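You operate a simulated robot arm through the tools that you are given. There is no shell and no other tool. Be economical: measure what you need, move in short steps, check, and stop when the job is done.

You run a simulated two-armed robot. Do the job below in one go: nothing can be reset, and whatever is moved stays where it is left.

## Task
Turn the spinner time knob to 6 minutes. Push the stock door shut. Open the spares drawer, take the narrow nozzle from the inside of the spares drawer and put it on the small table top, then shut the drawer. Put the short grey weight on the order table top away on the sample table top. Take the purple-capped tube and leave it on top of the foils carton on the order table top. Take the teal-banded jug from the right end of the narrow wall shelf and put it on the purple board. Put the cups carton on the top of the white-topped table away on the second shelf from the bottom of the store rack. Open the upper left door of the tall cupboard. The order is free. Set down upright: narrow nozzle, short grey weight, teal-banded jug, cups carton.

It is judged by the outcome, as a careful person would: the job done as asked, and still so three seconds after it is handed in. It fails if anything else is knocked over, pushed out of place, dropped, spilled or broken.

## Robot
Two 7-joint arms with two-finger parallel grippers on one trunk, on a base that drives. Base frame: it is fixed to the floor where the robot stands at the start and does not move with it; the origin is under the middle of the robot, x ahead of it, y to its left, z up. Lengths are in m, angles in rad, forces in N, time in s.
The left shoulder is at the start at [0.07, 0.13, 1.186], the right one opposite. Each reaches about 0.631 m from its shoulder. Places, roughly: cups carton [-7, 0.25, 1]; foils carton [-12.5, -5.75, 1]; narrow nozzle (4x4x5 cm) [0.8, -0.5, 0.2]; purple board (27x20x2 cm) [-9.3, -2.6, 1]; purple-capped tube (3x3x10 cm) [-12.3, -5.4, 0.9]; sample table top [-0.9, 1.7, 0.8]; second shelf of the store rack [1.1, 1.2, 0.6]; short grey weight [-13.25, -5.5, 0.75]; small table top [-0.8, 0.6, 0.8]; spares drawer [0.8, -0.6, 0.2]; spinner time knob [0.7, 0, 0.9]; stock door [0.4, 0.1, 0.5]; teal-banded jug [-10.5, -4.5, 1]; upper left door of the tall cupboard [-2.3, -2.4, 1.4]. Payload 1.57 kg a hand.
The TCP of each hand is the grasp point between the finger pads, 0.03 m short of the fingertips. In the tool frame z runs along the fingers and y along their closing line. Largest opening 0.08 m; finger width 0.017, thickness 0.012; the body of the gripper, 0.04 by 0.082 m, starts 0.08 m behind the TCP.
Orientation is that of the tool frame in the base frame, as [roll, pitch, yaw] about the fixed x, y, z axes, in that order (R = Rz(yaw) Ry(pitch) Rx(roll)). With the fingers straight down and closing along the base's y, the tool's x points along the base's -x, its y along +y and its z along -z.

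## Interface
- The arms move only by the tool apply_moves. It takes "left_steps", "right_steps" or both (then of equal length, played together; a hand with none holds still); each is one flat list of numbers, 7 for each row, row after row: the shift along the tool's x, y, z in units of 150 mm (1.0 is 150 mm), then the turn, a rotation vector about the tool's x, y, z in units of 180 degrees (1.0 is 180 degrees), then the opening in per cent of the stroke, from 0 (shut) to 100 (fully open). In form: [x, y, z, wx, wy, wz, hand, x, y, z, wx, wy, wz, hand, ...]. A call has 1 to 10 rows; each row is the pose to reach, as a shift and turn from the pose commanded when the call began, along the tool's axes at that moment. A call with a number of a shift or a turn outside -1 to 1 is refused whole. Each row takes 0.2 s and may step no farther than 0.05 m and 0.15 rad from the row before; otherwise, or with a gripper value out of range, the whole call is refused. Where a pose cannot be reached the arm comes as near as it can. A force on the tool above 40 N (or 10 N above the force at the start of the call, whichever is more), or a blocked arm, ends the call early, and 0.2 s more pass. Each finger travels about 0.108 m/s and halts on what it meets, pressing with about 41 N; the grip force reading is that of the motor and also rises with nothing between the fingers. The clock runs only during rows and for 0.2 s after the last one: add rows that repeat a pose to give the fingers time. The reply holds the time, the measured pose of the TCP, the force on the tool along the base axes, the opening and the grip force, in the units named above and with some noise, with the torque about the TCP (base axes, N m) and any sound that the robot's microphone picked up.
- Cameras (640 x 400 px; columns grow to the right, rows downward): "scene" is now at [0.1131, 0.0229, 1.3772]; the picture's right is [0.41, -0.91, 0.00], its down [-0.82, -0.37, -0.43] and it looks along [0.39, 0.18, -0.90] (base axes); focal length 214 px, centre (320, 200). "left" rides on the left gripper at [0.072, 0.007, -0.122] in its tool frame; the picture's right is [-0.09, 1.00, 0.00], its down [-0.84, -0.08, -0.54] and it looks along [-0.54, -0.05, 0.84] (tool axes); focal length 238 px, centre (320, 200). "right" rides on the right gripper at [0.072, -0.007, -0.122] in its tool frame; the picture's right is [0.09, 1.00, 0.00], its down [-0.84, 0.08, -0.54] and it looks along [-0.54, 0.05, 0.84] (tool axes); focal length 238 px, centre (320, 200). There is no depth. A picture from a camera that has moved, and an enlarged one, comes with that camera's place and axes in the base frame and with its lens. The place of the scene camera against the robot may be out by one fixed shift of up to 0.012 m in any direction.
- get_image(camera): a new picture of that camera. The clock stands still meanwhile.
- raise_lower(by): slides the trunk up (or, below 0, down) by that many m; the arms and the scene camera ride with it, the base frame stays. It gives what a move gives, with no picture.
- steer(legs): drives the robot by 1 to 6 legs, each [ahead, left, turn to the left] in m, m and rad, along the robot's own axes; the way and the turn of a leg run together, so that a leg with both is an arc; at most 1.5 m and 3.142 rad a leg. The arms and the cameras ride along, it lands a little off, and it stops where it bumps. It gives what a move gives.
- aim_head(pan, tilt): turns the head with the scene camera to pan (to the left, within 1.501 rad either way) and tilt (down, from -0.506 to 1.204), counted from straight ahead of the robot. It gives what a move gives.
- zoom(camera, box): a new picture of the part [left, top, right, bottom] of that camera's present view, enlarged. The clock stands still meanwhile.
- finish_job(): hands the job in; it is judged then, once.

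Work in short steps. Places have to be worked out from the pictures, the camera data and where the tool is seen: move nearer, look again, correct. Check each grasp and each placing, and mend what went wrong. You have 217 turns and 220 pictures in all, those below and enlarged ones among them. Open the grippers and draw the arms clear of the work before you hand the job in, unless the task says otherwise; then end with one line.

The tools are called by a JSON object that holds its "method" and its "body". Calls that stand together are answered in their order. apply_moves: Moves the arms, as the interface text tells. Its arguments: {"type":"object","properties":{"left_steps":{"type":"array","items":{"type":"number"}},"right_steps":{"type":"array","items":{"type":"number"}}},"required":[]} The other tools are called the same way: raise_lower (by) slides the trunk up or down; steer (legs) drives the base; aim_head (pan, tilt) turns the head that bears the scene camera; get_image (camera) takes a picture; zoom (camera, box) takes an enlarged picture of a part of a camera's view; finish_job () hands the job in.

At the start:

```text
clock: 0.0
left_position: [0.3268, -0.0353, 1.2186]
left_tcp_rot: [-3.139, 0.001, 3.142]
left_wrist_force: [0.2, -0.3, -0.5]
left_torque: [-0.01, 0.0, -0.02]
left_opening: 0.0799
left_finger_force: 0.1
right_position: [0.2939, -0.3403, 1.2545]
right_tcp_rot: [-3.141, 0.002, -3.141]
right_wrist_force: [-0.2, 0.0, 0.4]
right_torque: [0.02, 0.0, -0.01]
right_opening: 0.08
right_finger_force: 0.2
trunk travel left (down, up): [-0.823, 0.117]
robot x, y, heading: [-0.0011, -0.0012, -0.002]
head pan, tilt: [0.426, 1.122]
```

scene: 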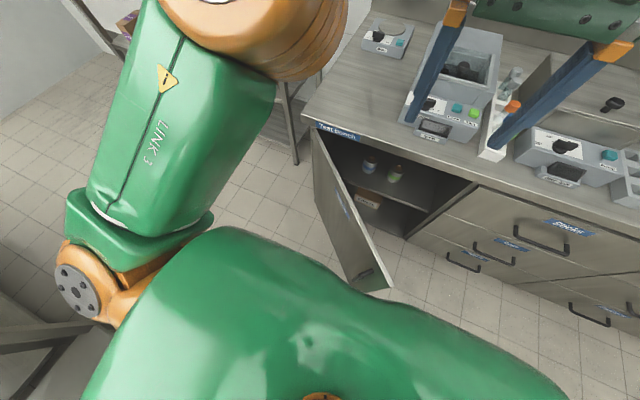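
right: 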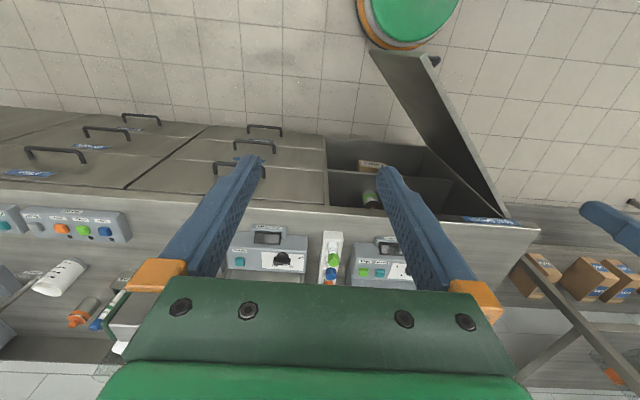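
left: 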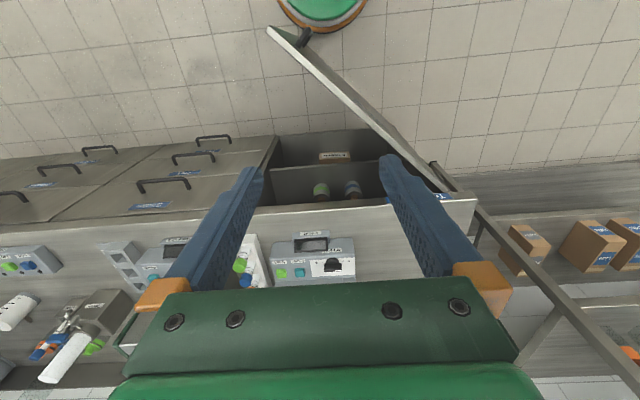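

I begin by looking ahead at the bench with the head level-ish.

{"method": "aim_head", "body": {"pan": -0.3, "tilt": 0.75}}

{"method": "get_image", "body": {"camera": "scene"}}

```text
clock: 1.1
left_position: [0.3266, -0.0363, 1.2187]
left_tcp_rot: [-3.138, 0.002, -3.141]
left_wrist_force: [0.7, -0.1, 0.3]
left_torque: [0.02, -0.03, -0.01]
left_opening: 0.0799
left_finger_force: 0.0
right_position: [0.294, -0.3398, 1.2534]
right_tcp_rot: [-3.141, -0.001, -3.141]
right_wrist_force: [0.1, -0.2, 1.1]
right_torque: [0.0, -0.01, 0.01]
right_opening: 0.0798
right_finger_force: 0.1
trunk travel left (down, up): [-0.823, 0.117]
robot x, y, heading: [-0.0003, 0.0011, 0.002]
head pan, tilt: [-0.3, 0.75]
```

```text
216 pictures are left
camera scene: at [0.1362, -0.0272, 1.4043], right [-0.29, -0.96, 0.0], down [-0.65, 0.2, -0.73], along [0.7, -0.22, -0.68], focal length 214 px, centre (320, 200)
```

scene: 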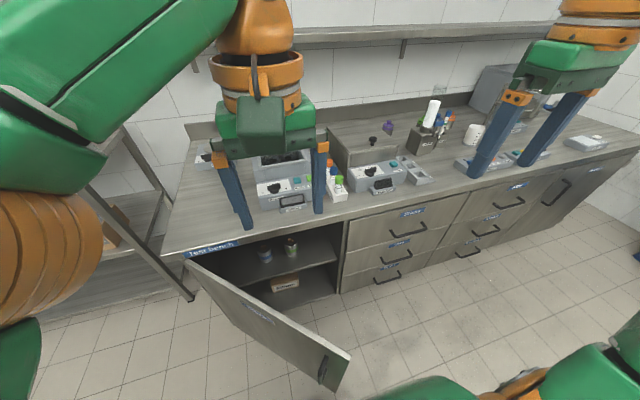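

The bench is ahead: open door at its left, drawers beside it. I zoom on the devices and drawers to read labels.

{"method": "zoom", "body": {"camera": "scene", "box": [240, 130, 440, 255]}}

{"method": "zoom", "body": {"camera": "scene", "box": [330, 170, 570, 320]}}

{"method": "zoom", "body": {"camera": "left", "box": [90, 120, 410, 320]}}

```text
3.20 times, centred on (340, 192) of scene
camera zoom: at [0.1362, -0.0272, 1.4043], right [-0.29, -0.96, 0.0], down [-0.65, 0.2, -0.73], along [0.7, -0.22, -0.68], focal length 686 px, centre (256, 224)
```

zoom: 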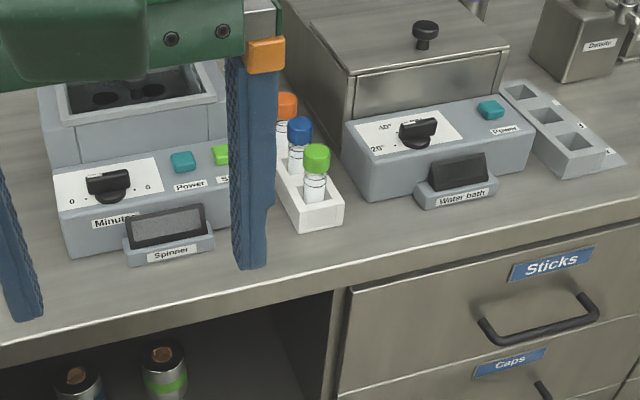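

```text
2.67 times, centred on (450, 245) of scene
camera zoom: at [0.1362, -0.0272, 1.4043], right [-0.29, -0.96, 0.0], down [-0.65, 0.2, -0.73], along [0.7, -0.22, -0.68], focal length 572 px, centre (-27, 80)
```

zoom: 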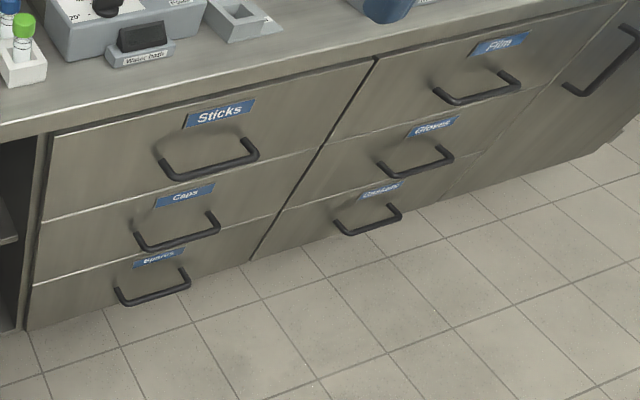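

```text
2.00 times, centred on (250, 220) of left
camera zoom: at [0.2531, -0.0287, 1.3401], right [0.09, 1.0, 0.0], down [0.84, -0.08, 0.54], along [0.54, -0.05, -0.84], focal length 477 px, centre (460, 160)
```

zoom: 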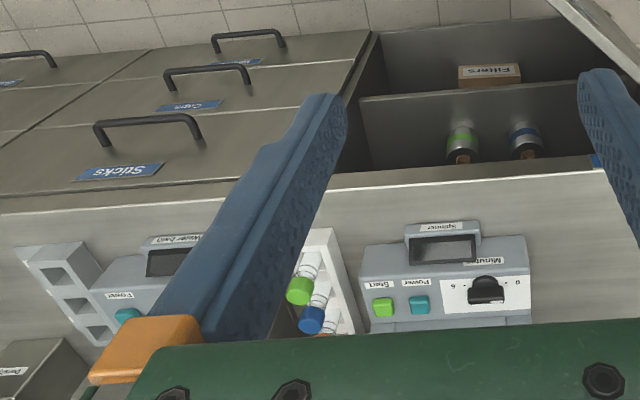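

The spinner's knob dial isn't readable yet. I move the left hand up-left a little to look with its camera and uncover the scene view.

{"method": "apply_moves", "body": {"left_steps": [0, 0.3, 0, 0, 0, 0, 100, 0, 0.6, 0, 0, 0, 0, 100, 0, 0.9, 0, 0, 0, 0, 100]}}

{"method": "aim_head", "body": {"pan": -0.1, "tilt": 0.75}}

{"method": "get_image", "body": {"camera": "scene"}}

{"method": "get_image", "body": {"camera": "left"}}

```text
clock: 1.9
left_position: [0.3254, 0.1009, 1.2168]
left_tcp_rot: [-3.138, 0.003, 3.141]
left_wrist_force: [-0.3, 1.1, 0.5]
left_torque: [-0.04, 0.03, -0.03]
left_opening: 0.0801
left_finger_force: 0.1
right_position: [0.2943, -0.3379, 1.2551]
right_tcp_rot: [-3.14, 0.001, 3.141]
right_wrist_force: [-0.1, -0.3, 0.6]
right_torque: [0.0, 0.0, 0.02]
right_opening: 0.0801
right_finger_force: 0.1
trunk travel left (down, up): [-0.823, 0.117]
robot x, y, heading: [-0.0017, 0.0002, 0.003]
head pan, tilt: [-0.3, 0.75]
```

```text
clock: 2.6
left_position: [0.326, 0.0992, 1.2158]
left_tcp_rot: [-3.138, 0.003, -3.141]
left_wrist_force: [-0.2, -0.4, -0.1]
left_torque: [0.02, 0.01, -0.02]
left_opening: 0.0801
left_finger_force: 0.0
right_position: [0.2925, -0.3404, 1.2545]
right_tcp_rot: [-3.141, -0.001, 3.14]
right_wrist_force: [-0.4, -0.1, -0.6]
right_torque: [0.04, -0.02, -0.01]
right_opening: 0.0799
right_finger_force: 0.0
trunk travel left (down, up): [-0.823, 0.117]
robot x, y, heading: [0.0005, 0.0013, 0.001]
head pan, tilt: [-0.099, 0.75]
```

```text
212 pictures are left
camera scene: at [0.1394, -0.0108, 1.4044], right [-0.1, -0.99, 0.0], down [-0.68, 0.07, -0.73], along [0.73, -0.07, -0.68], focal length 214 px, centre (320, 200)
```

scene: 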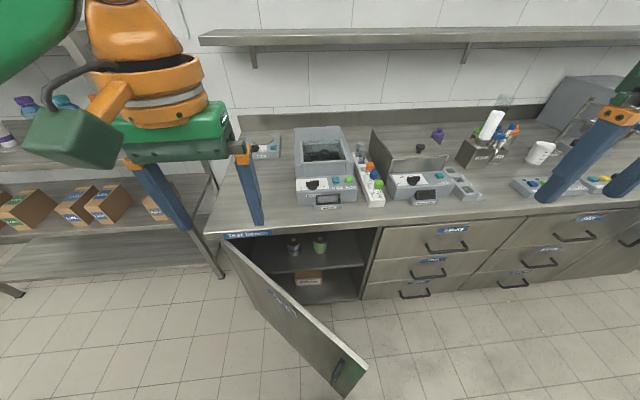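

```text
211 pictures are left
camera left: at [0.2525, 0.1052, 1.3385], right [0.09, 1.0, 0.0], down [0.84, -0.08, 0.54], along [0.54, -0.05, -0.84], focal length 238 px, centre (320, 200)
```

left: 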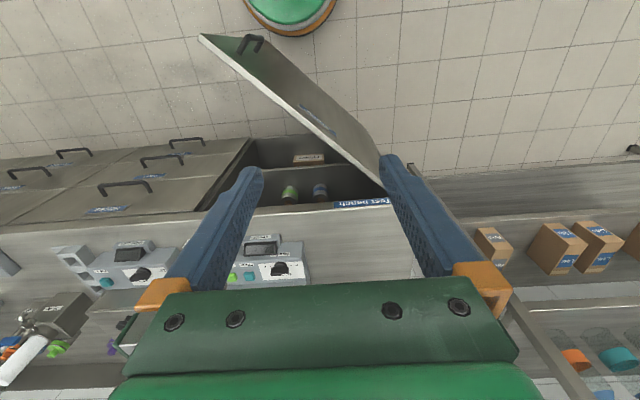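

{"method": "zoom", "body": {"camera": "scene", "box": [290, 165, 370, 215]}}

{"method": "zoom", "body": {"camera": "scene", "box": [220, 215, 470, 390]}}

```text
8.00 times, centred on (330, 190) of scene
camera zoom: at [0.1394, -0.0108, 1.4044], right [-0.1, -0.99, 0.0], down [-0.68, 0.07, -0.73], along [0.73, -0.07, -0.68], focal length 1716 px, centre (240, 280)
```

zoom: 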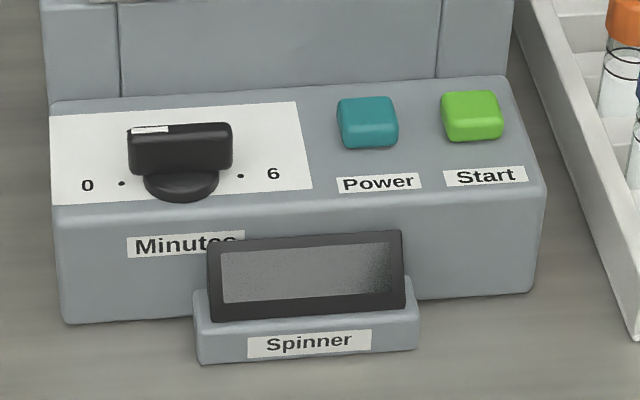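

```text
2.29 times, centred on (345, 302) of scene
camera zoom: at [0.1394, -0.0108, 1.4044], right [-0.1, -0.99, 0.0], down [-0.68, 0.07, -0.73], along [0.73, -0.07, -0.68], focal length 490 px, centre (263, -34)
```

zoom: 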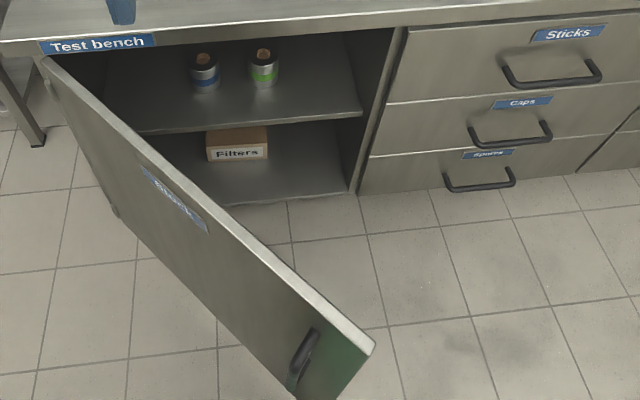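

The spinner knob has its white pointer on 0 at the left; 6 is straight right. The stock door stands half open at 45°, hinged at about (0.61, 0.27). I turn the left hand to point forward, shut, on the door's outer side.

{"method": "apply_moves", "body": {"left_steps": [-0.05, 0.067, 0, 0, -0.047, 0, 80, -0.1, 0.133, 0, 0, -0.094, 0, 60, -0.15, 0.2, 0, 0, -0.141, 0, 40, -0.2, 0.267, 0, 0, -0.188, 0, 20, -0.25, 0.333, 0, 0, -0.235, 0, 0, -0.3, 0.4, 0, 0, -0.282, 0, 0, -0.35, 0.467, 0, 0, -0.329, 0, 0, -0.4, 0.533, 0, 0, -0.376, 0, 0, -0.45, 0.6, 0, 0, -0.423, 0, 0, -0.5, 0.667, 0, 0, -0.47, 0, 0]}}

{"method": "get_image", "body": {"camera": "scene"}}

```text
clock: 4.8
left_position: [0.4375, 0.2088, 1.2339]
left_tcp_rot: [-3.111, 1.478, -3.113]
left_wrist_force: [-0.7, 0.0, 0.0]
left_torque: [-0.02, 0.0, -0.01]
left_opening: 0.0
left_finger_force: 20.8
left hand out of reach, approached as far as the arm can: row 8, 9, 10
right_position: [0.2947, -0.339, 1.2551]
right_tcp_rot: [-3.142, 0.002, -3.141]
right_wrist_force: [0.1, -0.2, 0.4]
right_torque: [-0.04, 0.02, 0.0]
right_opening: 0.08
right_finger_force: 0.1
trunk travel left (down, up): [-0.823, 0.117]
robot x, y, heading: [-0.0007, 0.0011, 0.002]
head pan, tilt: [-0.099, 0.75]
```

```text
208 pictures are left
camera scene: at [0.1398, -0.0097, 1.4044], right [-0.1, -1.0, 0.0], down [-0.68, 0.07, -0.73], along [0.73, -0.07, -0.68], focal length 214 px, centre (320, 200)
```

scene: 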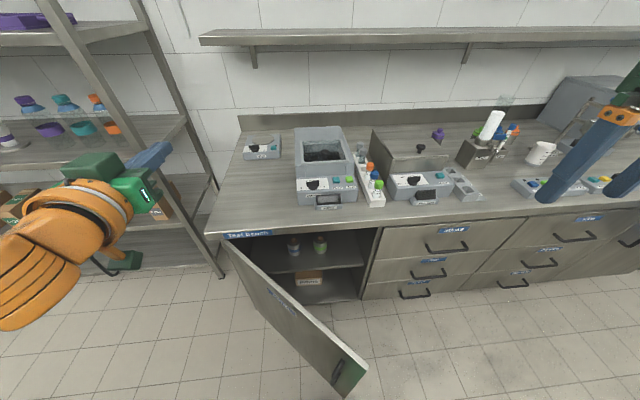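

Rotated; the hand is about 8 cm off the door face in plan. I lower the trunk to door height.

{"method": "raise_lower", "body": {"by": -0.5}}

{"method": "get_image", "body": {"camera": "scene"}}

{"method": "get_image", "body": {"camera": "left"}}

```text
refused: -0.5 is not a number from -0.4 to 0.4
```

```text
207 pictures are left
camera scene: at [0.1398, -0.0097, 1.4044], right [-0.1, -1.0, 0.0], down [-0.68, 0.07, -0.73], along [0.73, -0.07, -0.68], focal length 214 px, centre (320, 200)
```

scene: 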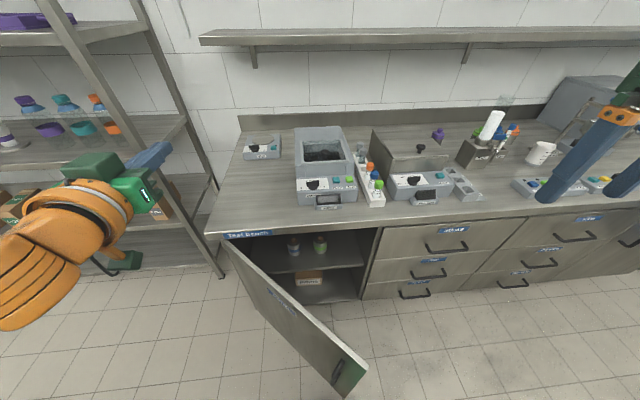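

```text
206 pictures are left
camera left: at [0.3081, 0.2154, 1.1739], right [0.01, 1.0, 0.09], down [-0.46, -0.07, 0.88], along [0.89, -0.05, 0.46], focal length 238 px, centre (320, 200)
```

left: 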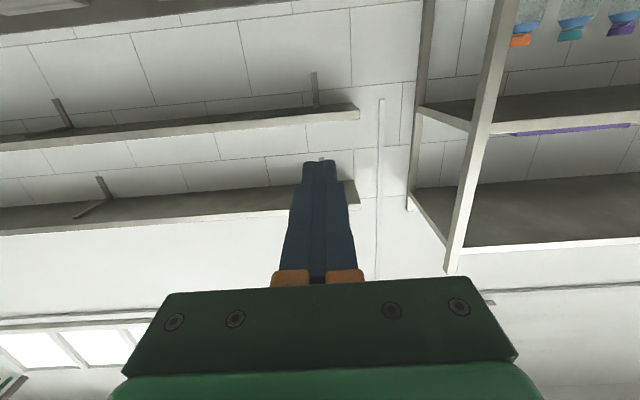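

Limit is 0.4 per call; I lower in two slides.

{"method": "raise_lower", "body": {"by": -0.4}}

{"method": "get_image", "body": {"camera": "scene"}}

```text
clock: 8.6
left_position: [0.4365, 0.208, 0.8347]
left_tcp_rot: [-3.106, 1.478, -3.107]
left_wrist_force: [-0.2, 0.4, -0.6]
left_torque: [-0.02, -0.01, 0.02]
left_opening: 0.0
left_finger_force: 21.6
right_position: [0.294, -0.3398, 0.8546]
right_tcp_rot: [3.14, 0.001, 3.141]
right_wrist_force: [0.0, -1.0, -0.4]
right_torque: [0.01, 0.0, -0.04]
right_opening: 0.08
right_finger_force: 0.1
trunk travel left (down, up): [-0.423, 0.517]
robot x, y, heading: [0.0012, 0.0001, -0.001]
head pan, tilt: [-0.099, 0.75]
```

```text
205 pictures are left
camera scene: at [0.1394, -0.0109, 1.0044], right [-0.1, -1.0, 0.0], down [-0.68, 0.07, -0.73], along [0.73, -0.07, -0.68], focal length 214 px, centre (320, 200)
```

scene: 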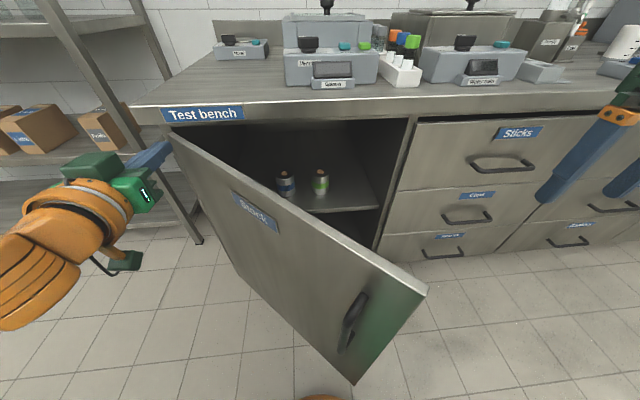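

Refined: hinge (0.617, 0.273), free edge (0.224, -0.128), top 0.79. I go down another 0.17.

{"method": "raise_lower", "body": {"by": -0.17}}

```text
clock: 10.6
left_position: [0.4365, 0.2073, 0.6648]
left_tcp_rot: [-3.107, 1.478, -3.107]
left_wrist_force: [1.0, -1.0, 0.3]
left_torque: [0.03, -0.01, -0.05]
left_opening: 0.0
left_finger_force: 21.1
right_position: [0.2935, -0.3395, 0.6842]
right_tcp_rot: [3.141, 0.0, 3.14]
right_wrist_force: [-0.3, 0.1, 0.4]
right_torque: [0.01, 0.02, 0.0]
right_opening: 0.0798
right_finger_force: 0.1
trunk travel left (down, up): [-0.253, 0.687]
robot x, y, heading: [0.0045, 0.0, -0.0]
head pan, tilt: [-0.099, 0.75]
```

Tool z is now base +x and tool y is base +y. I sweep the tip onto the door and push along its arc.

{"method": "apply_moves", "body": {"left_steps": [0, -0.249, -0.043, 0, 0, 0, 0, 0, -0.515, -0.043, 0, 0, 0, 0, 0, -0.649, 0.157, 0, 0, 0, 0, 0, -0.782, 0.357, 0, 0, 0, 0, 0, -0.915, 0.557, 0, 0, 0, 0, 0, -0.97, 0.69, 0, 0, 0, 0, 0, -1, 0.82, 0, 0, 0, 0]}}

{"method": "get_image", "body": {"camera": "scene"}}

```text
clock: 12.2
left_position: [0.5618, 0.0555, 0.6517]
left_tcp_rot: [-3.107, 1.48, -3.109]
left_wrist_force: [0.8, -1.3, 0.4]
left_torque: [-0.01, -0.02, 0.0]
left_opening: 0.0
left_finger_force: 21.6
left hand out of reach, approached as far as the arm can: row 1
right_position: [0.294, -0.3394, 0.6849]
right_tcp_rot: [-3.141, 0.0, 3.141]
right_wrist_force: [0.8, -0.6, -0.3]
right_torque: [-0.05, 0.01, 0.02]
right_opening: 0.0798
right_finger_force: 0.0
trunk travel left (down, up): [-0.253, 0.687]
robot x, y, heading: [0.0002, -0.0006, -0.003]
head pan, tilt: [-0.099, 0.75]
```

```text
204 pictures are left
camera scene: at [0.1396, -0.0111, 0.8343], right [-0.1, -1.0, 0.0], down [-0.68, 0.07, -0.73], along [0.73, -0.07, -0.68], focal length 214 px, centre (320, 200)
```

scene: 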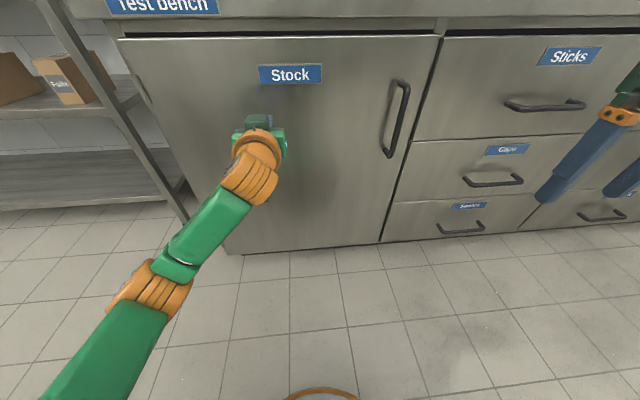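

The door is almost shut; I press it home.

{"method": "apply_moves", "body": {"left_steps": [0, -0.1, 0.06, 0, 0, 0, 0, 0, -0.15, 0.12, 0, 0, 0, 0, 0, -0.15, 0.18, 0, 0, 0, 0, 0, -0.15, 0.25, 0, 0, 0, 0]}}

{"method": "zoom", "body": {"camera": "scene", "box": [110, 10, 480, 250]}}

```text
clock: 13.1
left_position: [0.5845, 0.0338, 0.6513]
left_tcp_rot: [-3.1, 1.474, -3.098]
left_wrist_force: [-24.1, 3.1, -0.6]
left_torque: [-0.16, -0.13, 0.08]
left_opening: 0.0003
left_finger_force: 21.2
right_position: [0.2906, -0.3381, 0.6861]
right_tcp_rot: [-3.14, 0.006, -3.141]
right_wrist_force: [0.5, 0.3, -0.4]
right_torque: [-0.02, 0.01, 0.02]
right_opening: 0.0801
right_finger_force: 0.0
trunk travel left (down, up): [-0.253, 0.687]
robot x, y, heading: [-0.0026, -0.0016, 0.002]
head pan, tilt: [-0.099, 0.75]
stopped in row 4 (left hand): the force on the tool passed its limit at 63 N (the readings are from after the stop); the commanded pose is now the measured one
```

```text
1.67 times, centred on (295, 130) of scene
camera zoom: at [0.1337, -0.01, 0.8353], right [-0.1, -1.0, 0.0], down [-0.67, 0.07, -0.74], along [0.73, -0.07, -0.68], focal length 358 px, centre (362, 317)
```

zoom: 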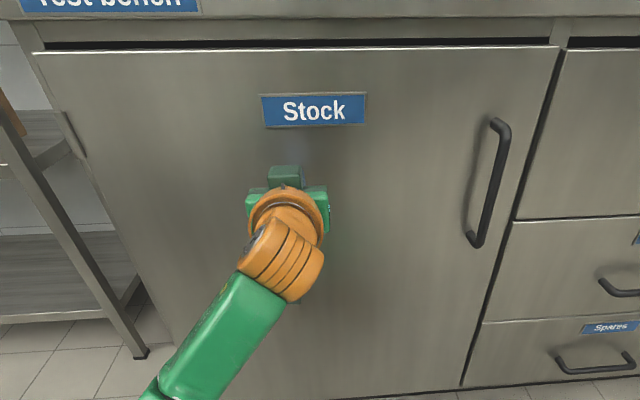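

The door is shut. I withdraw the left hand and raise the trunk.

{"method": "apply_moves", "body": {"left_steps": [0, 0, -0.33, 0, 0, 0, 0, 0, 0.2, -0.63, 0, 0, 0, 0, 0, 0.5, -0.8, 0, 0, 0, 0, 0, 0.8, -0.85, 0, 0, 0, 0]}}

{"method": "raise_lower", "body": {"by": 0.4}}

{"method": "raise_lower", "body": {"by": 0.25}}

```text
refused: row 2 steps farther than a row can; nothing moved
```

```text
clock: 13.5
left_position: [0.5836, 0.0336, 0.6515]
left_tcp_rot: [-3.104, 1.465, -3.105]
left_wrist_force: [-19.9, 2.4, 0.6]
left_torque: [-0.04, -0.15, 0.05]
left_opening: 0.0001
left_finger_force: 21.1
right_position: [0.2912, -0.338, 0.6902]
right_tcp_rot: [-3.14, 0.004, -3.138]
right_wrist_force: [0.1, 0.1, 0.2]
right_torque: [-0.02, -0.01, 0.03]
right_opening: 0.08
right_finger_force: 0.1
trunk travel left (down, up): [-0.257, 0.683]
robot x, y, heading: [-0.0025, -0.0008, 0.003]
head pan, tilt: [-0.099, 0.75]
stopped: the force on the tool passed its limit at 48 N (the readings are from after the stop); the commanded pose is now the measured one
```

```text
clock: 13.9
left_position: [0.5841, 0.034, 0.6514]
left_tcp_rot: [-3.105, 1.457, -3.104]
left_wrist_force: [-15.0, 2.6, 2.1]
left_torque: [-0.1, -0.15, 0.06]
left_opening: 0.0001
left_finger_force: 20.9
right_position: [0.2905, -0.3389, 0.6937]
right_tcp_rot: [-3.139, 0.004, -3.141]
right_wrist_force: [-0.7, -0.1, 0.6]
right_torque: [-0.01, -0.01, 0.02]
right_opening: 0.0799
right_finger_force: 0.1
trunk travel left (down, up): [-0.261, 0.679]
robot x, y, heading: [-0.0035, -0.0024, 0.002]
head pan, tilt: [-0.099, 0.75]
stopped: the force on the tool passed its limit at 51 N (the readings are from after the stop); the commanded pose is now the measured one
```

The retreat was refused for step size and the trunk stopped harmlessly by friction. I retreat in smaller rows.

{"method": "apply_moves", "body": {"left_steps": [0, 0, -0.25, 0, 0, 0, 0, 0, 0, -0.5, 0, 0, 0, 0, 0, 0.2, -0.7, 0, 0, 0, 0, 0, 0.45, -0.85, 0, 0, 0, 0, 0, 0.7, -0.95, 0, 0, 0, 0]}}

```text
clock: 15.1
left_position: [0.4444, 0.1383, 0.663]
left_tcp_rot: [-3.128, 1.45, -3.124]
left_wrist_force: [-0.9, 0.7, -0.1]
left_torque: [0.01, -0.02, 0.01]
left_opening: 0.0
left_finger_force: 22.1
right_position: [0.2934, -0.3382, 0.6921]
right_tcp_rot: [-3.14, 0.001, -3.14]
right_wrist_force: [0.7, -0.5, 0.2]
right_torque: [0.0, 0.01, -0.01]
right_opening: 0.08
right_finger_force: 0.0
trunk travel left (down, up): [-0.261, 0.679]
robot x, y, heading: [0.0005, -0.0016, 0.003]
head pan, tilt: [-0.099, 0.75]
```

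Clear. As the trunk is low, I do the drawer next; I aim the head at it.

{"method": "aim_head", "body": {"pan": -0.75, "tilt": 0.7}}

{"method": "get_image", "body": {"camera": "scene"}}

{"method": "get_image", "body": {"camera": "right"}}

```text
clock: 16.1
left_position: [0.4436, 0.1375, 0.6632]
left_tcp_rot: [-3.117, 1.45, -3.117]
left_wrist_force: [0.1, -0.2, 0.1]
left_torque: [0.02, 0.02, -0.03]
left_opening: 0.0001
left_finger_force: 21.2
right_position: [0.294, -0.3384, 0.6926]
right_tcp_rot: [-3.141, 0.001, -3.14]
right_wrist_force: [0.9, -0.4, 0.5]
right_torque: [0.0, 0.02, 0.02]
right_opening: 0.0799
right_finger_force: 0.2
trunk travel left (down, up): [-0.261, 0.679]
robot x, y, heading: [0.0032, 0.0048, 0.002]
head pan, tilt: [-0.75, 0.7]
```

```text
202 pictures are left
camera scene: at [0.1175, -0.0602, 0.8463], right [-0.68, -0.73, 0.0], down [-0.47, 0.44, -0.76], along [0.56, -0.52, -0.64], focal length 214 px, centre (320, 200)
```

scene: 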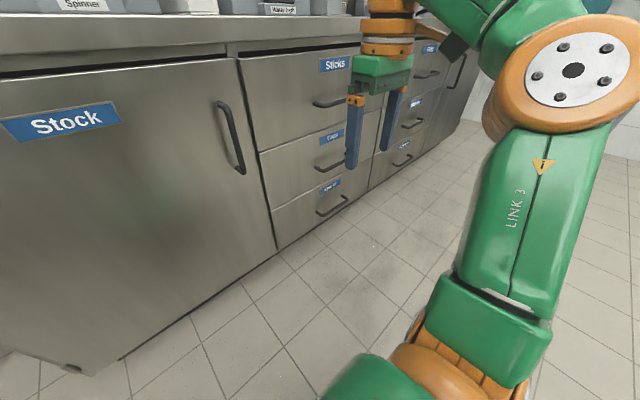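

```text
201 pictures are left
camera right: at [0.2214, -0.3467, 0.8133], right [-0.09, 1.0, 0.0], down [0.84, 0.08, 0.54], along [0.54, 0.05, -0.84], focal length 238 px, centre (320, 200)
```

right: 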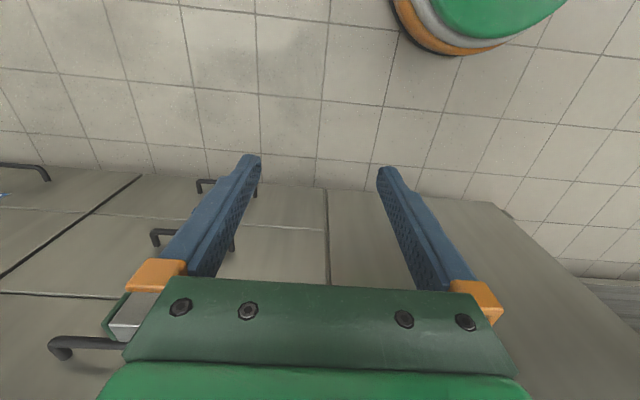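

{"method": "zoom", "body": {"camera": "scene", "box": [250, 80, 410, 250]}}

```text
2.35 times, centred on (330, 165) of scene
camera zoom: at [0.1175, -0.0602, 0.8463], right [-0.68, -0.73, 0.0], down [-0.47, 0.44, -0.76], along [0.56, -0.52, -0.64], focal length 505 px, centre (296, 282)
```

zoom: 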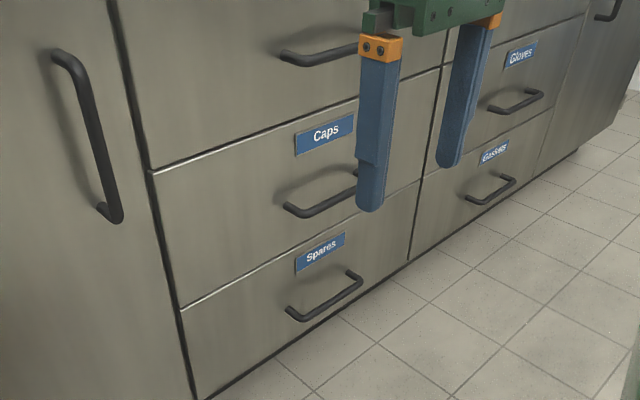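

The Spares handle bar spans about y -0.49..-0.65 at z 0.23, x≈0.575. I drive right 0.4 m so it sits ahead of the right shoulder, then turn the right hand forward.

{"method": "steer", "body": {"legs": [[0, -0.4, 0]]}}

{"method": "apply_moves", "body": {"right_steps": [-0.06, 0, 0, 0, -0.047, 0, 100, -0.12, 0, 0, 0, -0.094, 0, 100, -0.18, 0, 0, 0, -0.141, 0, 100, -0.24, 0, 0, 0, -0.188, 0, 100, -0.3, 0, 0, 0, -0.235, 0, 100, -0.36, 0, 0, 0, -0.282, 0, 100, -0.42, 0, 0, 0, -0.329, 0, 100, -0.48, 0, 0, 0, -0.376, 0, 100, -0.54, 0, 0, 0, -0.423, 0, 100, -0.6, 0, 0, 0, -0.47, 0, 100]}}

```text
clock: 18.6
left_position: [0.4441, -0.263, 0.6638]
left_tcp_rot: [-3.121, 1.452, -3.127]
left_wrist_force: [-0.7, 0.3, 0.1]
left_torque: [0.0, -0.01, -0.01]
left_opening: 0.0002
left_finger_force: 21.6
right_position: [0.2899, -0.7387, 0.6923]
right_tcp_rot: [3.141, 0.0, 3.136]
right_wrist_force: [-0.1, -1.2, -1.1]
right_torque: [0.01, -0.06, 0.0]
right_opening: 0.0801
right_finger_force: 0.0
trunk travel left (down, up): [-0.261, 0.679]
robot x, y, heading: [-0.0024, -0.3969, -0.005]
head pan, tilt: [-0.75, 0.7]
```

```text
clock: 20.8
left_position: [0.4454, -0.2635, 0.664]
left_tcp_rot: [-3.119, 1.451, -3.127]
left_wrist_force: [0.2, -0.1, -0.3]
left_torque: [0.01, 0.01, -0.01]
left_opening: 0.0
left_finger_force: 21.7
right_position: [0.381, -0.7402, 0.6913]
right_tcp_rot: [-3.14, 1.478, 3.14]
right_wrist_force: [0.1, 0.7, 0.0]
right_torque: [0.0, 0.0, -0.02]
right_opening: 0.0802
right_finger_force: 0.1
trunk travel left (down, up): [-0.261, 0.679]
robot x, y, heading: [-0.0047, -0.3975, -0.003]
head pan, tilt: [-0.75, 0.7]
```

Now roll the hand 90° so the fingers close vertically, moving toward y≈-0.6.

{"method": "apply_moves", "body": {"right_steps": [0, 0.1, 0, 0, 0, 0.047, 100, 0, 0.2, 0, 0, 0, 0.094, 100, 0, 0.3, 0, 0, 0, 0.141, 100, 0, 0.4, 0, 0, 0, 0.188, 100, 0, 0.5, 0, 0, 0, 0.235, 100, 0, 0.6, 0, 0, 0, 0.282, 100, 0, 0.7, 0, 0, 0, 0.329, 100, 0, 0.8, 0, 0, 0, 0.376, 100, 0, 0.9, 0, 0, 0, 0.423, 100, 0, 1.0, 0, 0, 0, 0.47, 100]}}

{"method": "get_image", "body": {"camera": "scene"}}

```text
clock: 23.0
left_position: [0.4454, -0.2623, 0.6636]
left_tcp_rot: [-3.118, 1.451, -3.123]
left_wrist_force: [-0.3, -0.1, 0.0]
left_torque: [0.01, -0.01, 0.01]
left_opening: 0.0
left_finger_force: 21.4
right_position: [0.4087, -0.5912, 0.714]
right_tcp_rot: [1.669, 0.093, 1.574]
right_wrist_force: [-0.4, -0.6, 0.8]
right_torque: [0.0, -0.04, 0.02]
right_opening: 0.0799
right_finger_force: 0.0
right hand out of reach, approached as far as the arm can: row 4, 5, 6, 7, 8, 9, 10
trunk travel left (down, up): [-0.261, 0.679]
robot x, y, heading: [-0.0017, -0.3979, 0.004]
head pan, tilt: [-0.75, 0.7]
```

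```text
199 pictures are left
camera scene: at [0.1169, -0.4587, 0.8463], right [-0.68, -0.73, 0.0], down [-0.47, 0.44, -0.76], along [0.56, -0.52, -0.64], focal length 214 px, centre (320, 200)
```

scene: 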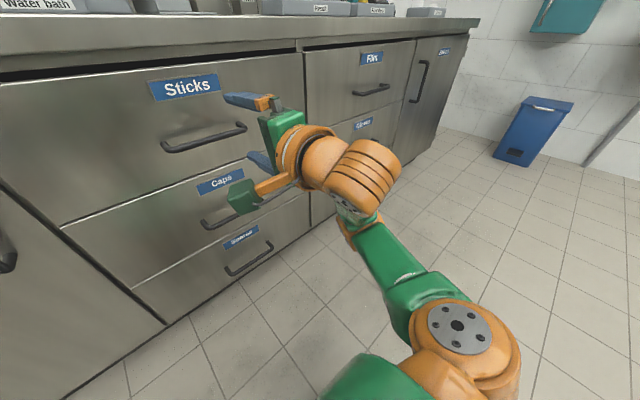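

The hand points forward, closing vertically. I slide the trunk down by 0.25.

{"method": "raise_lower", "body": {"by": -0.255}}

{"method": "apply_moves", "body": {"right_steps": [0, -0.2, -0.1, 0, 0, 0, 100, 0, -0.4, -0.2, 0, 0, 0, 100, 0, -0.6, -0.2, 0, 0, 0, 100, 0, -0.8, -0.2, 0, 0, 0, 100, 0, -1.0, -0.2, 0, 0, 0, 100]}}

{"method": "get_image", "body": {"camera": "scene"}}

{"method": "get_image", "body": {"camera": "right"}}

```text
clock: 25.7
left_position: [0.4449, -0.2636, 0.4086]
left_tcp_rot: [-3.119, 1.449, -3.124]
left_wrist_force: [-0.6, 0.0, -1.0]
left_torque: [0.01, -0.02, -0.01]
left_opening: 0.0
left_finger_force: 20.9
right_position: [0.4088, -0.5915, 0.46]
right_tcp_rot: [1.67, 0.095, 1.575]
right_wrist_force: [0.3, -0.2, -0.7]
right_torque: [0.01, -0.01, 0.03]
right_opening: 0.0803
right_finger_force: 0.0
trunk travel left (down, up): [-0.006, 0.934]
robot x, y, heading: [0.0001, -0.3983, -0.002]
head pan, tilt: [-0.75, 0.7]
```

```text
clock: 26.9
left_position: [0.4446, -0.2637, 0.4082]
left_tcp_rot: [-3.116, 1.452, -3.123]
left_wrist_force: [0.4, -0.3, 0.8]
left_torque: [0.01, 0.0, 0.0]
left_opening: 0.0
left_finger_force: 21.1
right_position: [0.433, -0.6398, 0.3012]
right_tcp_rot: [1.668, 0.096, 1.577]
right_wrist_force: [0.3, -0.3, -0.2]
right_torque: [-0.02, -0.02, 0.0]
right_opening: 0.08
right_finger_force: 0.1
right hand out of reach, approached as far as the arm can: row 1, 2, 3, 4, 5
trunk travel left (down, up): [-0.006, 0.934]
robot x, y, heading: [0.0014, -0.4008, -0.003]
head pan, tilt: [-0.75, 0.7]
```

```text
198 pictures are left
camera scene: at [0.1168, -0.4589, 0.5913], right [-0.68, -0.73, 0.0], down [-0.47, 0.44, -0.76], along [0.56, -0.52, -0.64], focal length 214 px, centre (320, 200)
```

scene: 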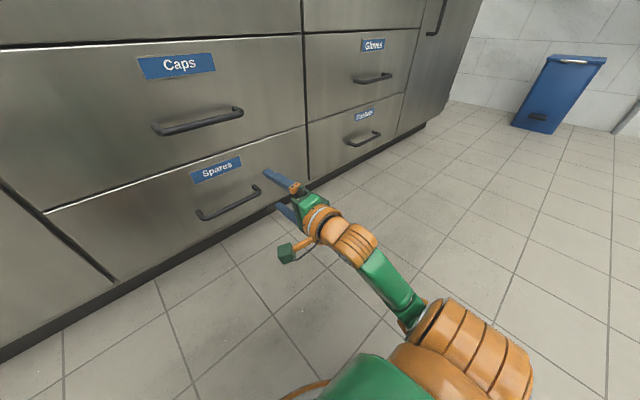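

```text
197 pictures are left
camera right: at [0.311, -0.5691, 0.2989], right [0.09, 0.19, 0.98], down [-0.53, -0.82, 0.21], along [0.84, -0.54, 0.02], focal length 238 px, centre (320, 200)
```

right: 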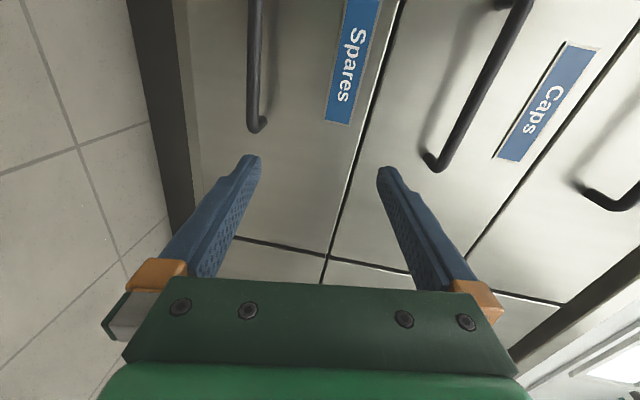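

Handle centre is about (0.575, -0.575, 0.238). I bring the open fingers forward and level with it.

{"method": "apply_moves", "body": {"right_steps": [0.18, -0.2, 0.17, 0, 0, 0, 100, 0.37, -0.39, 0.35, 0, 0, 0, 100, 0.37, -0.39, 0.35, 0, 0, 0, 100]}}

{"method": "get_image", "body": {"camera": "right"}}

```text
clock: 27.6
left_position: [0.4451, -0.2638, 0.4087]
left_tcp_rot: [-3.119, 1.453, -3.125]
left_wrist_force: [0.5, -0.1, 0.2]
left_torque: [0.05, 0.05, 0.03]
left_opening: 0.0
left_finger_force: 21.1
right_position: [0.4786, -0.6202, 0.2403]
right_tcp_rot: [1.66, 0.299, 1.567]
right_wrist_force: [0.1, -0.1, -0.2]
right_torque: [0.01, 0.0, -0.02]
right_opening: 0.0803
right_finger_force: 0.0
trunk travel left (down, up): [-0.006, 0.934]
robot x, y, heading: [-0.0047, -0.3979, -0.008]
head pan, tilt: [-0.75, 0.7]
stopped in row 3 (right hand): the arm was blocked; the commanded pose is now the measured one
```

```text
196 pictures are left
camera right: at [0.3562, -0.5504, 0.2221], right [0.09, 0.38, 0.92], down [-0.54, -0.76, 0.37], along [0.84, -0.53, 0.14], focal length 238 px, centre (320, 200)
```

right: 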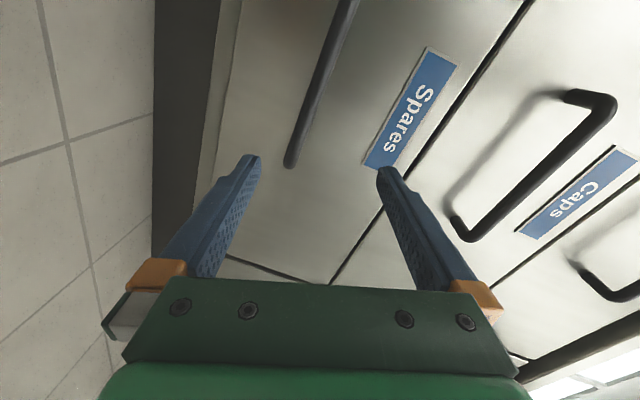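

The arm is blocked by its own fold, but the fingers are level with the bar. I use the base to advance: ahead 0.085, left 0.04.

{"method": "steer", "body": {"legs": [[0, 0.04, 0], [0.085, 0, 0.005]]}}

{"method": "get_image", "body": {"camera": "right"}}

{"method": "get_image", "body": {"camera": "scene"}}

```text
clock: 29.1
left_position: [0.5269, -0.2225, 0.4081]
left_tcp_rot: [-3.115, 1.452, -3.118]
left_wrist_force: [0.7, 0.3, -0.2]
left_torque: [0.04, -0.01, -0.02]
left_opening: 0.0
left_finger_force: 21.2
right_position: [0.5619, -0.5781, 0.2384]
right_tcp_rot: [1.663, 0.3, 1.574]
right_wrist_force: [-0.4, -0.5, 0.0]
right_torque: [0.02, 0.03, 0.06]
right_opening: 0.0801
right_finger_force: 0.1
trunk travel left (down, up): [-0.006, 0.934]
robot x, y, heading: [0.082, -0.3585, 0.004]
head pan, tilt: [-0.75, 0.7]
```

```text
195 pictures are left
camera right: at [0.4398, -0.5097, 0.2211], right [0.09, 0.38, 0.92], down [-0.53, -0.76, 0.37], along [0.84, -0.52, 0.13], focal length 238 px, centre (320, 200)
```

right: 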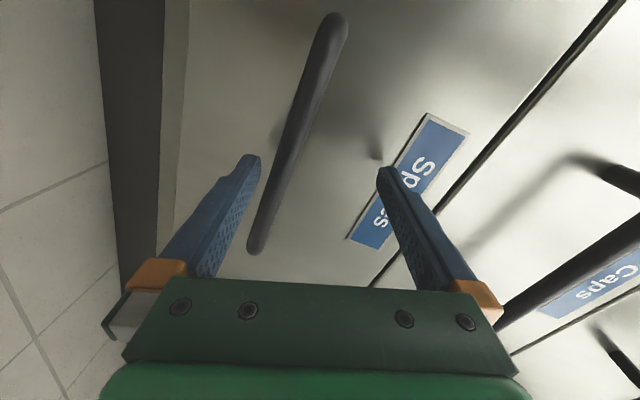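

```text
194 pictures are left
camera scene: at [0.2005, -0.4192, 0.5914], right [-0.68, -0.73, 0.0], down [-0.47, 0.44, -0.76], along [0.56, -0.52, -0.64], focal length 214 px, centre (320, 200)
```

scene: 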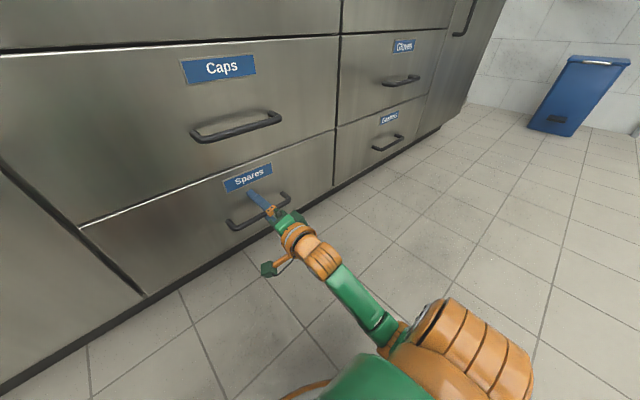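

The bar sits nearer the lower finger, about 2.5 cm low. I lower the hand a bit (and step its tilt back slightly) if the arm allows.

{"method": "apply_moves", "body": {"right_steps": [0, -0.07, 0, 0, 0, 0, 100, 0, -0.14, 0, 0, 0, 0, 100]}}

{"method": "get_image", "body": {"camera": "right"}}

```text
clock: 29.7
left_position: [0.5312, -0.2232, 0.4035]
left_tcp_rot: [3.137, 1.437, 3.134]
left_wrist_force: [-0.9, 1.0, -0.2]
left_torque: [-0.02, -0.02, -0.01]
left_opening: 0.0
left_finger_force: 21.7
right_position: [0.5673, -0.5905, 0.2307]
right_tcp_rot: [1.637, 0.32, 1.56]
right_wrist_force: [-0.6, -0.3, -0.5]
right_torque: [-0.01, 0.07, 0.01]
right_opening: 0.0803
right_finger_force: 0.0
trunk travel left (down, up): [-0.006, 0.934]
robot x, y, heading: [0.0804, -0.3597, 0.002]
head pan, tilt: [-0.75, 0.7]
```

```text
193 pictures are left
camera right: at [0.4449, -0.522, 0.2078], right [0.07, 0.4, 0.91], down [-0.54, -0.75, 0.37], along [0.84, -0.52, 0.16], focal length 238 px, centre (320, 200)
```

right: 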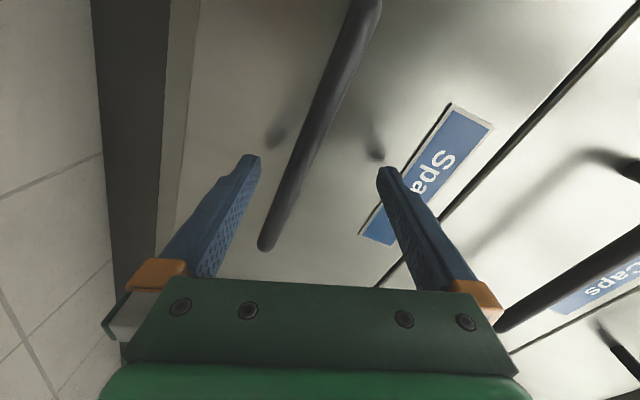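

The bar is now between the pads. I close on it.

{"method": "apply_moves", "body": {"right_steps": [0, 0, 0, 0, 0, 0, 50, 0, 0, 0, 0, 0, 0, 20, 0, 0, 0, 0, 0, 0, 0, 0, 0, 0, 0, 0, 0, 0]}}

{"method": "get_image", "body": {"camera": "right"}}

```text
clock: 30.6
left_position: [0.5324, -0.2219, 0.4005]
left_tcp_rot: [-3.094, 1.437, -3.098]
left_wrist_force: [0.5, -0.1, 0.8]
left_torque: [0.01, -0.01, 0.0]
left_opening: 0.0
left_finger_force: 20.6
right_position: [0.5653, -0.5945, 0.2139]
right_tcp_rot: [1.689, 0.337, 1.568]
right_wrist_force: [2.9, 2.3, -64.5]
right_torque: [0.83, 0.59, -0.11]
right_opening: 0.0201
right_finger_force: 33.6
trunk travel left (down, up): [-0.006, 0.934]
robot x, y, heading: [0.0836, -0.3591, -0.004]
head pan, tilt: [-0.75, 0.7]
stopped in row 4 (right hand): the force on the tool passed its limit at 45 N (the readings are from after the stop); the commanded pose is now the measured one
```

```text
192 pictures are left
camera right: at [0.4437, -0.5255, 0.1972], right [0.12, 0.41, 0.9], down [-0.53, -0.74, 0.41], along [0.84, -0.53, 0.13], focal length 238 px, centre (320, 200)
```

right: 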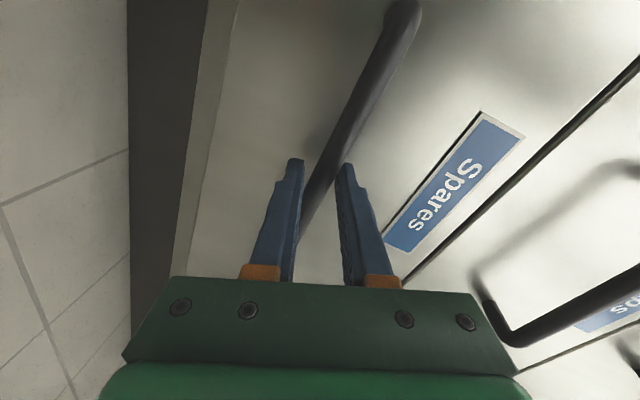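

Gripped (opening 2 cm). I check that the force has settled.

{"method": "apply_moves", "body": {"right_steps": [0, 0.03, 0, 0, 0, 0, 0, 0, 0.03, 0, 0, 0, 0, 0]}}

```text
clock: 31.0
left_position: [0.5295, -0.2205, 0.4029]
left_tcp_rot: [-3.109, 1.445, -3.112]
left_wrist_force: [-0.4, 0.4, 0.5]
left_torque: [0.0, -0.02, 0.0]
left_opening: 0.0
left_finger_force: 21.5
right_position: [0.563, -0.5942, 0.2151]
right_tcp_rot: [1.705, 0.349, 1.575]
right_wrist_force: [2.6, 5.1, -28.2]
right_torque: [0.96, 0.36, -0.1]
right_opening: 0.0202
right_finger_force: 34.1
trunk travel left (down, up): [-0.006, 0.934]
robot x, y, heading: [0.0812, -0.3563, 0.003]
head pan, tilt: [-0.75, 0.7]
stopped in row 2 (right hand): the force on the tool passed its limit at 78 N (the readings are from after the stop); the commanded pose is now the measured one
```

I pull by driving back a little.

{"method": "steer", "body": {"legs": [[-0.06, 0, 0]]}}

{"method": "get_image", "body": {"camera": "scene"}}

```text
clock: 31.9
left_position: [0.4708, -0.2228, 0.4042]
left_tcp_rot: [3.129, 1.441, 3.127]
left_wrist_force: [0.4, 0.2, 0.1]
left_torque: [0.01, -0.01, 0.01]
left_opening: 0.0
left_finger_force: 21.1
right_position: [0.5046, -0.5947, 0.2141]
right_tcp_rot: [1.703, 0.345, 1.576]
right_wrist_force: [-3.4, 9.0, -27.9]
right_torque: [0.73, 0.31, -0.29]
right_opening: 0.0205
right_finger_force: 33.6
trunk travel left (down, up): [-0.006, 0.934]
robot x, y, heading: [0.0188, -0.3608, -0.002]
head pan, tilt: [-0.75, 0.7]
```

```text
191 pictures are left
camera scene: at [0.1447, -0.4211, 0.5897], right [-0.68, -0.73, 0.0], down [-0.48, 0.44, -0.76], along [0.55, -0.52, -0.65], focal length 214 px, centre (320, 200)
```

scene: 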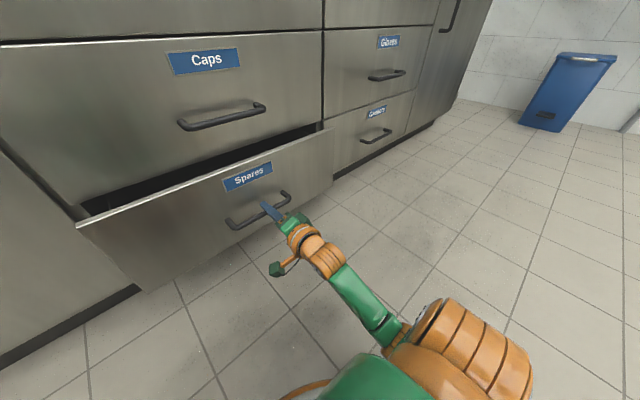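

The drawer is opening. I draw it 0.24 m further.

{"method": "steer", "body": {"legs": [[-0.12, 0, 0], [-0.12, 0, 0]]}}

{"method": "get_image", "body": {"camera": "scene"}}

```text
clock: 34.0
left_position: [0.2295, -0.2227, 0.4066]
left_tcp_rot: [3.118, 1.445, 3.119]
left_wrist_force: [0.2, 0.2, -0.4]
left_torque: [-0.02, 0.01, 0.01]
left_opening: 0.0001
left_finger_force: 21.1
right_position: [0.2647, -0.595, 0.2146]
right_tcp_rot: [1.703, 0.342, 1.575]
right_wrist_force: [-2.6, 0.0, -25.7]
right_torque: [0.86, 0.27, 0.14]
right_opening: 0.0203
right_finger_force: 33.2
trunk travel left (down, up): [-0.006, 0.934]
robot x, y, heading: [-0.2193, -0.3594, 0.004]
head pan, tilt: [-0.75, 0.7]
```

```text
190 pictures are left
camera scene: at [-0.0961, -0.4217, 0.5903], right [-0.68, -0.73, 0.0], down [-0.48, 0.44, -0.76], along [0.56, -0.52, -0.65], focal length 214 px, centre (320, 200)
```

scene: 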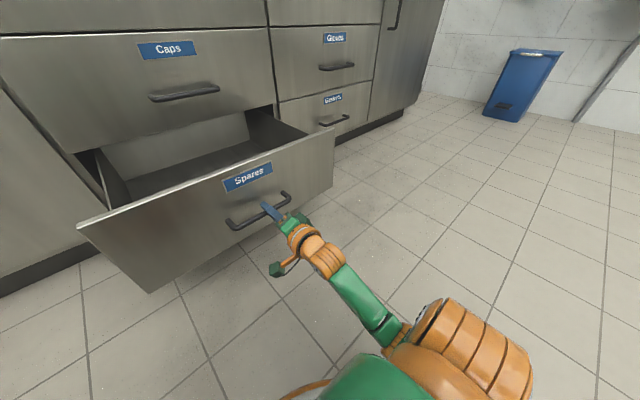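

Opened 0.30 m. I release the handle and back off, then raise the trunk to look in.

{"method": "apply_moves", "body": {"right_steps": [0, 0, 0, 0, 0, 0, 50, 0, 0, 0, 0, 0, 0, 100, 0, 0, 0, 0, 0, 0, 100]}}

{"method": "steer", "body": {"legs": [[-0.12, 0, 0]]}}

{"method": "raise_lower", "body": {"by": 0.4}}

{"method": "get_image", "body": {"camera": "scene"}}

```text
clock: 34.8
left_position: [0.2288, -0.2225, 0.4091]
left_tcp_rot: [3.142, 1.45, 3.141]
left_wrist_force: [0.6, 0.5, -0.3]
left_torque: [-0.03, -0.04, 0.0]
left_opening: 0.0
left_finger_force: 21.1
right_position: [0.2632, -0.5951, 0.2183]
right_tcp_rot: [1.698, 0.349, 1.575]
right_wrist_force: [0.6, 0.1, -0.5]
right_torque: [0.01, -0.01, -0.03]
right_opening: 0.0801
right_finger_force: 0.1
trunk travel left (down, up): [-0.006, 0.934]
robot x, y, heading: [-0.2208, -0.3599, -0.001]
head pan, tilt: [-0.75, 0.7]
```

```text
clock: 36.1
left_position: [0.1055, -0.2219, 0.4079]
left_tcp_rot: [-3.136, 1.45, -3.135]
left_wrist_force: [0.2, -0.5, -0.1]
left_torque: [0.01, -0.01, -0.01]
left_opening: 0.0
left_finger_force: 21.2
right_position: [0.1429, -0.5931, 0.2192]
right_tcp_rot: [1.698, 0.35, 1.578]
right_wrist_force: [-0.3, -0.3, -0.2]
right_torque: [0.01, 0.0, 0.04]
right_opening: 0.0798
right_finger_force: 0.0
trunk travel left (down, up): [-0.006, 0.934]
robot x, y, heading: [-0.3367, -0.3606, 0.001]
head pan, tilt: [-0.75, 0.7]
```

```text
clock: 39.9
left_position: [0.1063, -0.2209, 0.8072]
left_tcp_rot: [-3.126, 1.449, -3.121]
left_wrist_force: [0.0, -0.2, -0.4]
left_torque: [0.01, 0.0, -0.02]
left_opening: 0.0
left_finger_force: 21.0
right_position: [0.1432, -0.5928, 0.6172]
right_tcp_rot: [1.696, 0.352, 1.578]
right_wrist_force: [-0.1, 0.5, -0.2]
right_torque: [0.0, 0.0, 0.01]
right_opening: 0.0801
right_finger_force: 0.0
trunk travel left (down, up): [-0.406, 0.534]
robot x, y, heading: [-0.3381, -0.359, 0.002]
head pan, tilt: [-0.75, 0.7]
```

```text
189 pictures are left
camera scene: at [-0.2206, -0.419, 0.9912], right [-0.68, -0.73, 0.0], down [-0.47, 0.44, -0.76], along [0.56, -0.52, -0.64], focal length 214 px, centre (320, 200)
```

scene: 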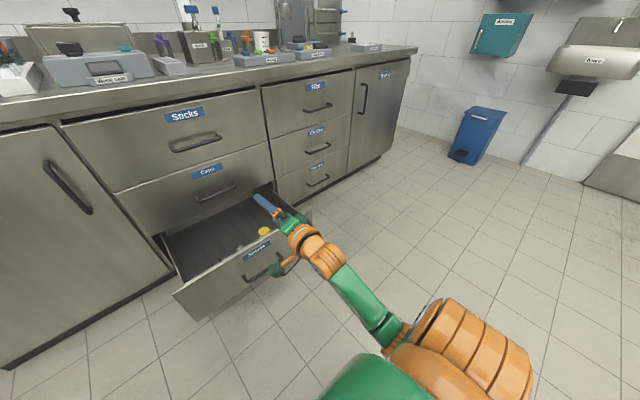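

I rotate the right hand to point down (about its tool x), so its camera sees into the drawer.

{"method": "apply_moves", "body": {"right_steps": [0, 0, 0, 0.047, 0, 0, 100, 0, 0, 0, 0.094, 0, 0, 100, 0, 0, 0, 0.141, 0, 0, 100, 0, 0, 0, 0.188, 0, 0, 100, 0, 0, 0, 0.235, 0, 0, 100, 0, 0, 0, 0.282, 0, 0, 100, 0, 0, 0, 0.329, 0, 0, 100, 0, 0, 0, 0.376, 0, 0, 100, 0, 0, 0, 0.42, 0, 0, 100]}}

{"method": "get_image", "body": {"camera": "scene"}}

```text
clock: 41.9
left_position: [0.106, -0.2206, 0.8091]
left_tcp_rot: [-3.123, 1.451, -3.121]
left_wrist_force: [0.2, -0.1, -0.5]
left_torque: [0.02, 0.0, -0.01]
left_opening: 0.0001
left_finger_force: 20.9
right_position: [0.1425, -0.5936, 0.6189]
right_tcp_rot: [3.019, 0.351, 1.579]
right_wrist_force: [0.2, 0.0, -0.2]
right_torque: [0.0, -0.02, -0.01]
right_opening: 0.0799
right_finger_force: 0.0
trunk travel left (down, up): [-0.406, 0.534]
robot x, y, heading: [-0.3385, -0.3563, -0.001]
head pan, tilt: [-0.75, 0.7]
```

```text
188 pictures are left
camera scene: at [-0.2205, -0.419, 0.9912], right [-0.68, -0.73, 0.0], down [-0.47, 0.44, -0.76], along [0.56, -0.52, -0.64], focal length 214 px, centre (320, 200)
```

scene: 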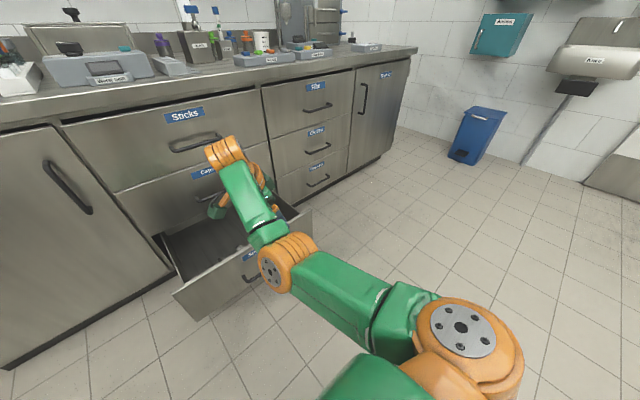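

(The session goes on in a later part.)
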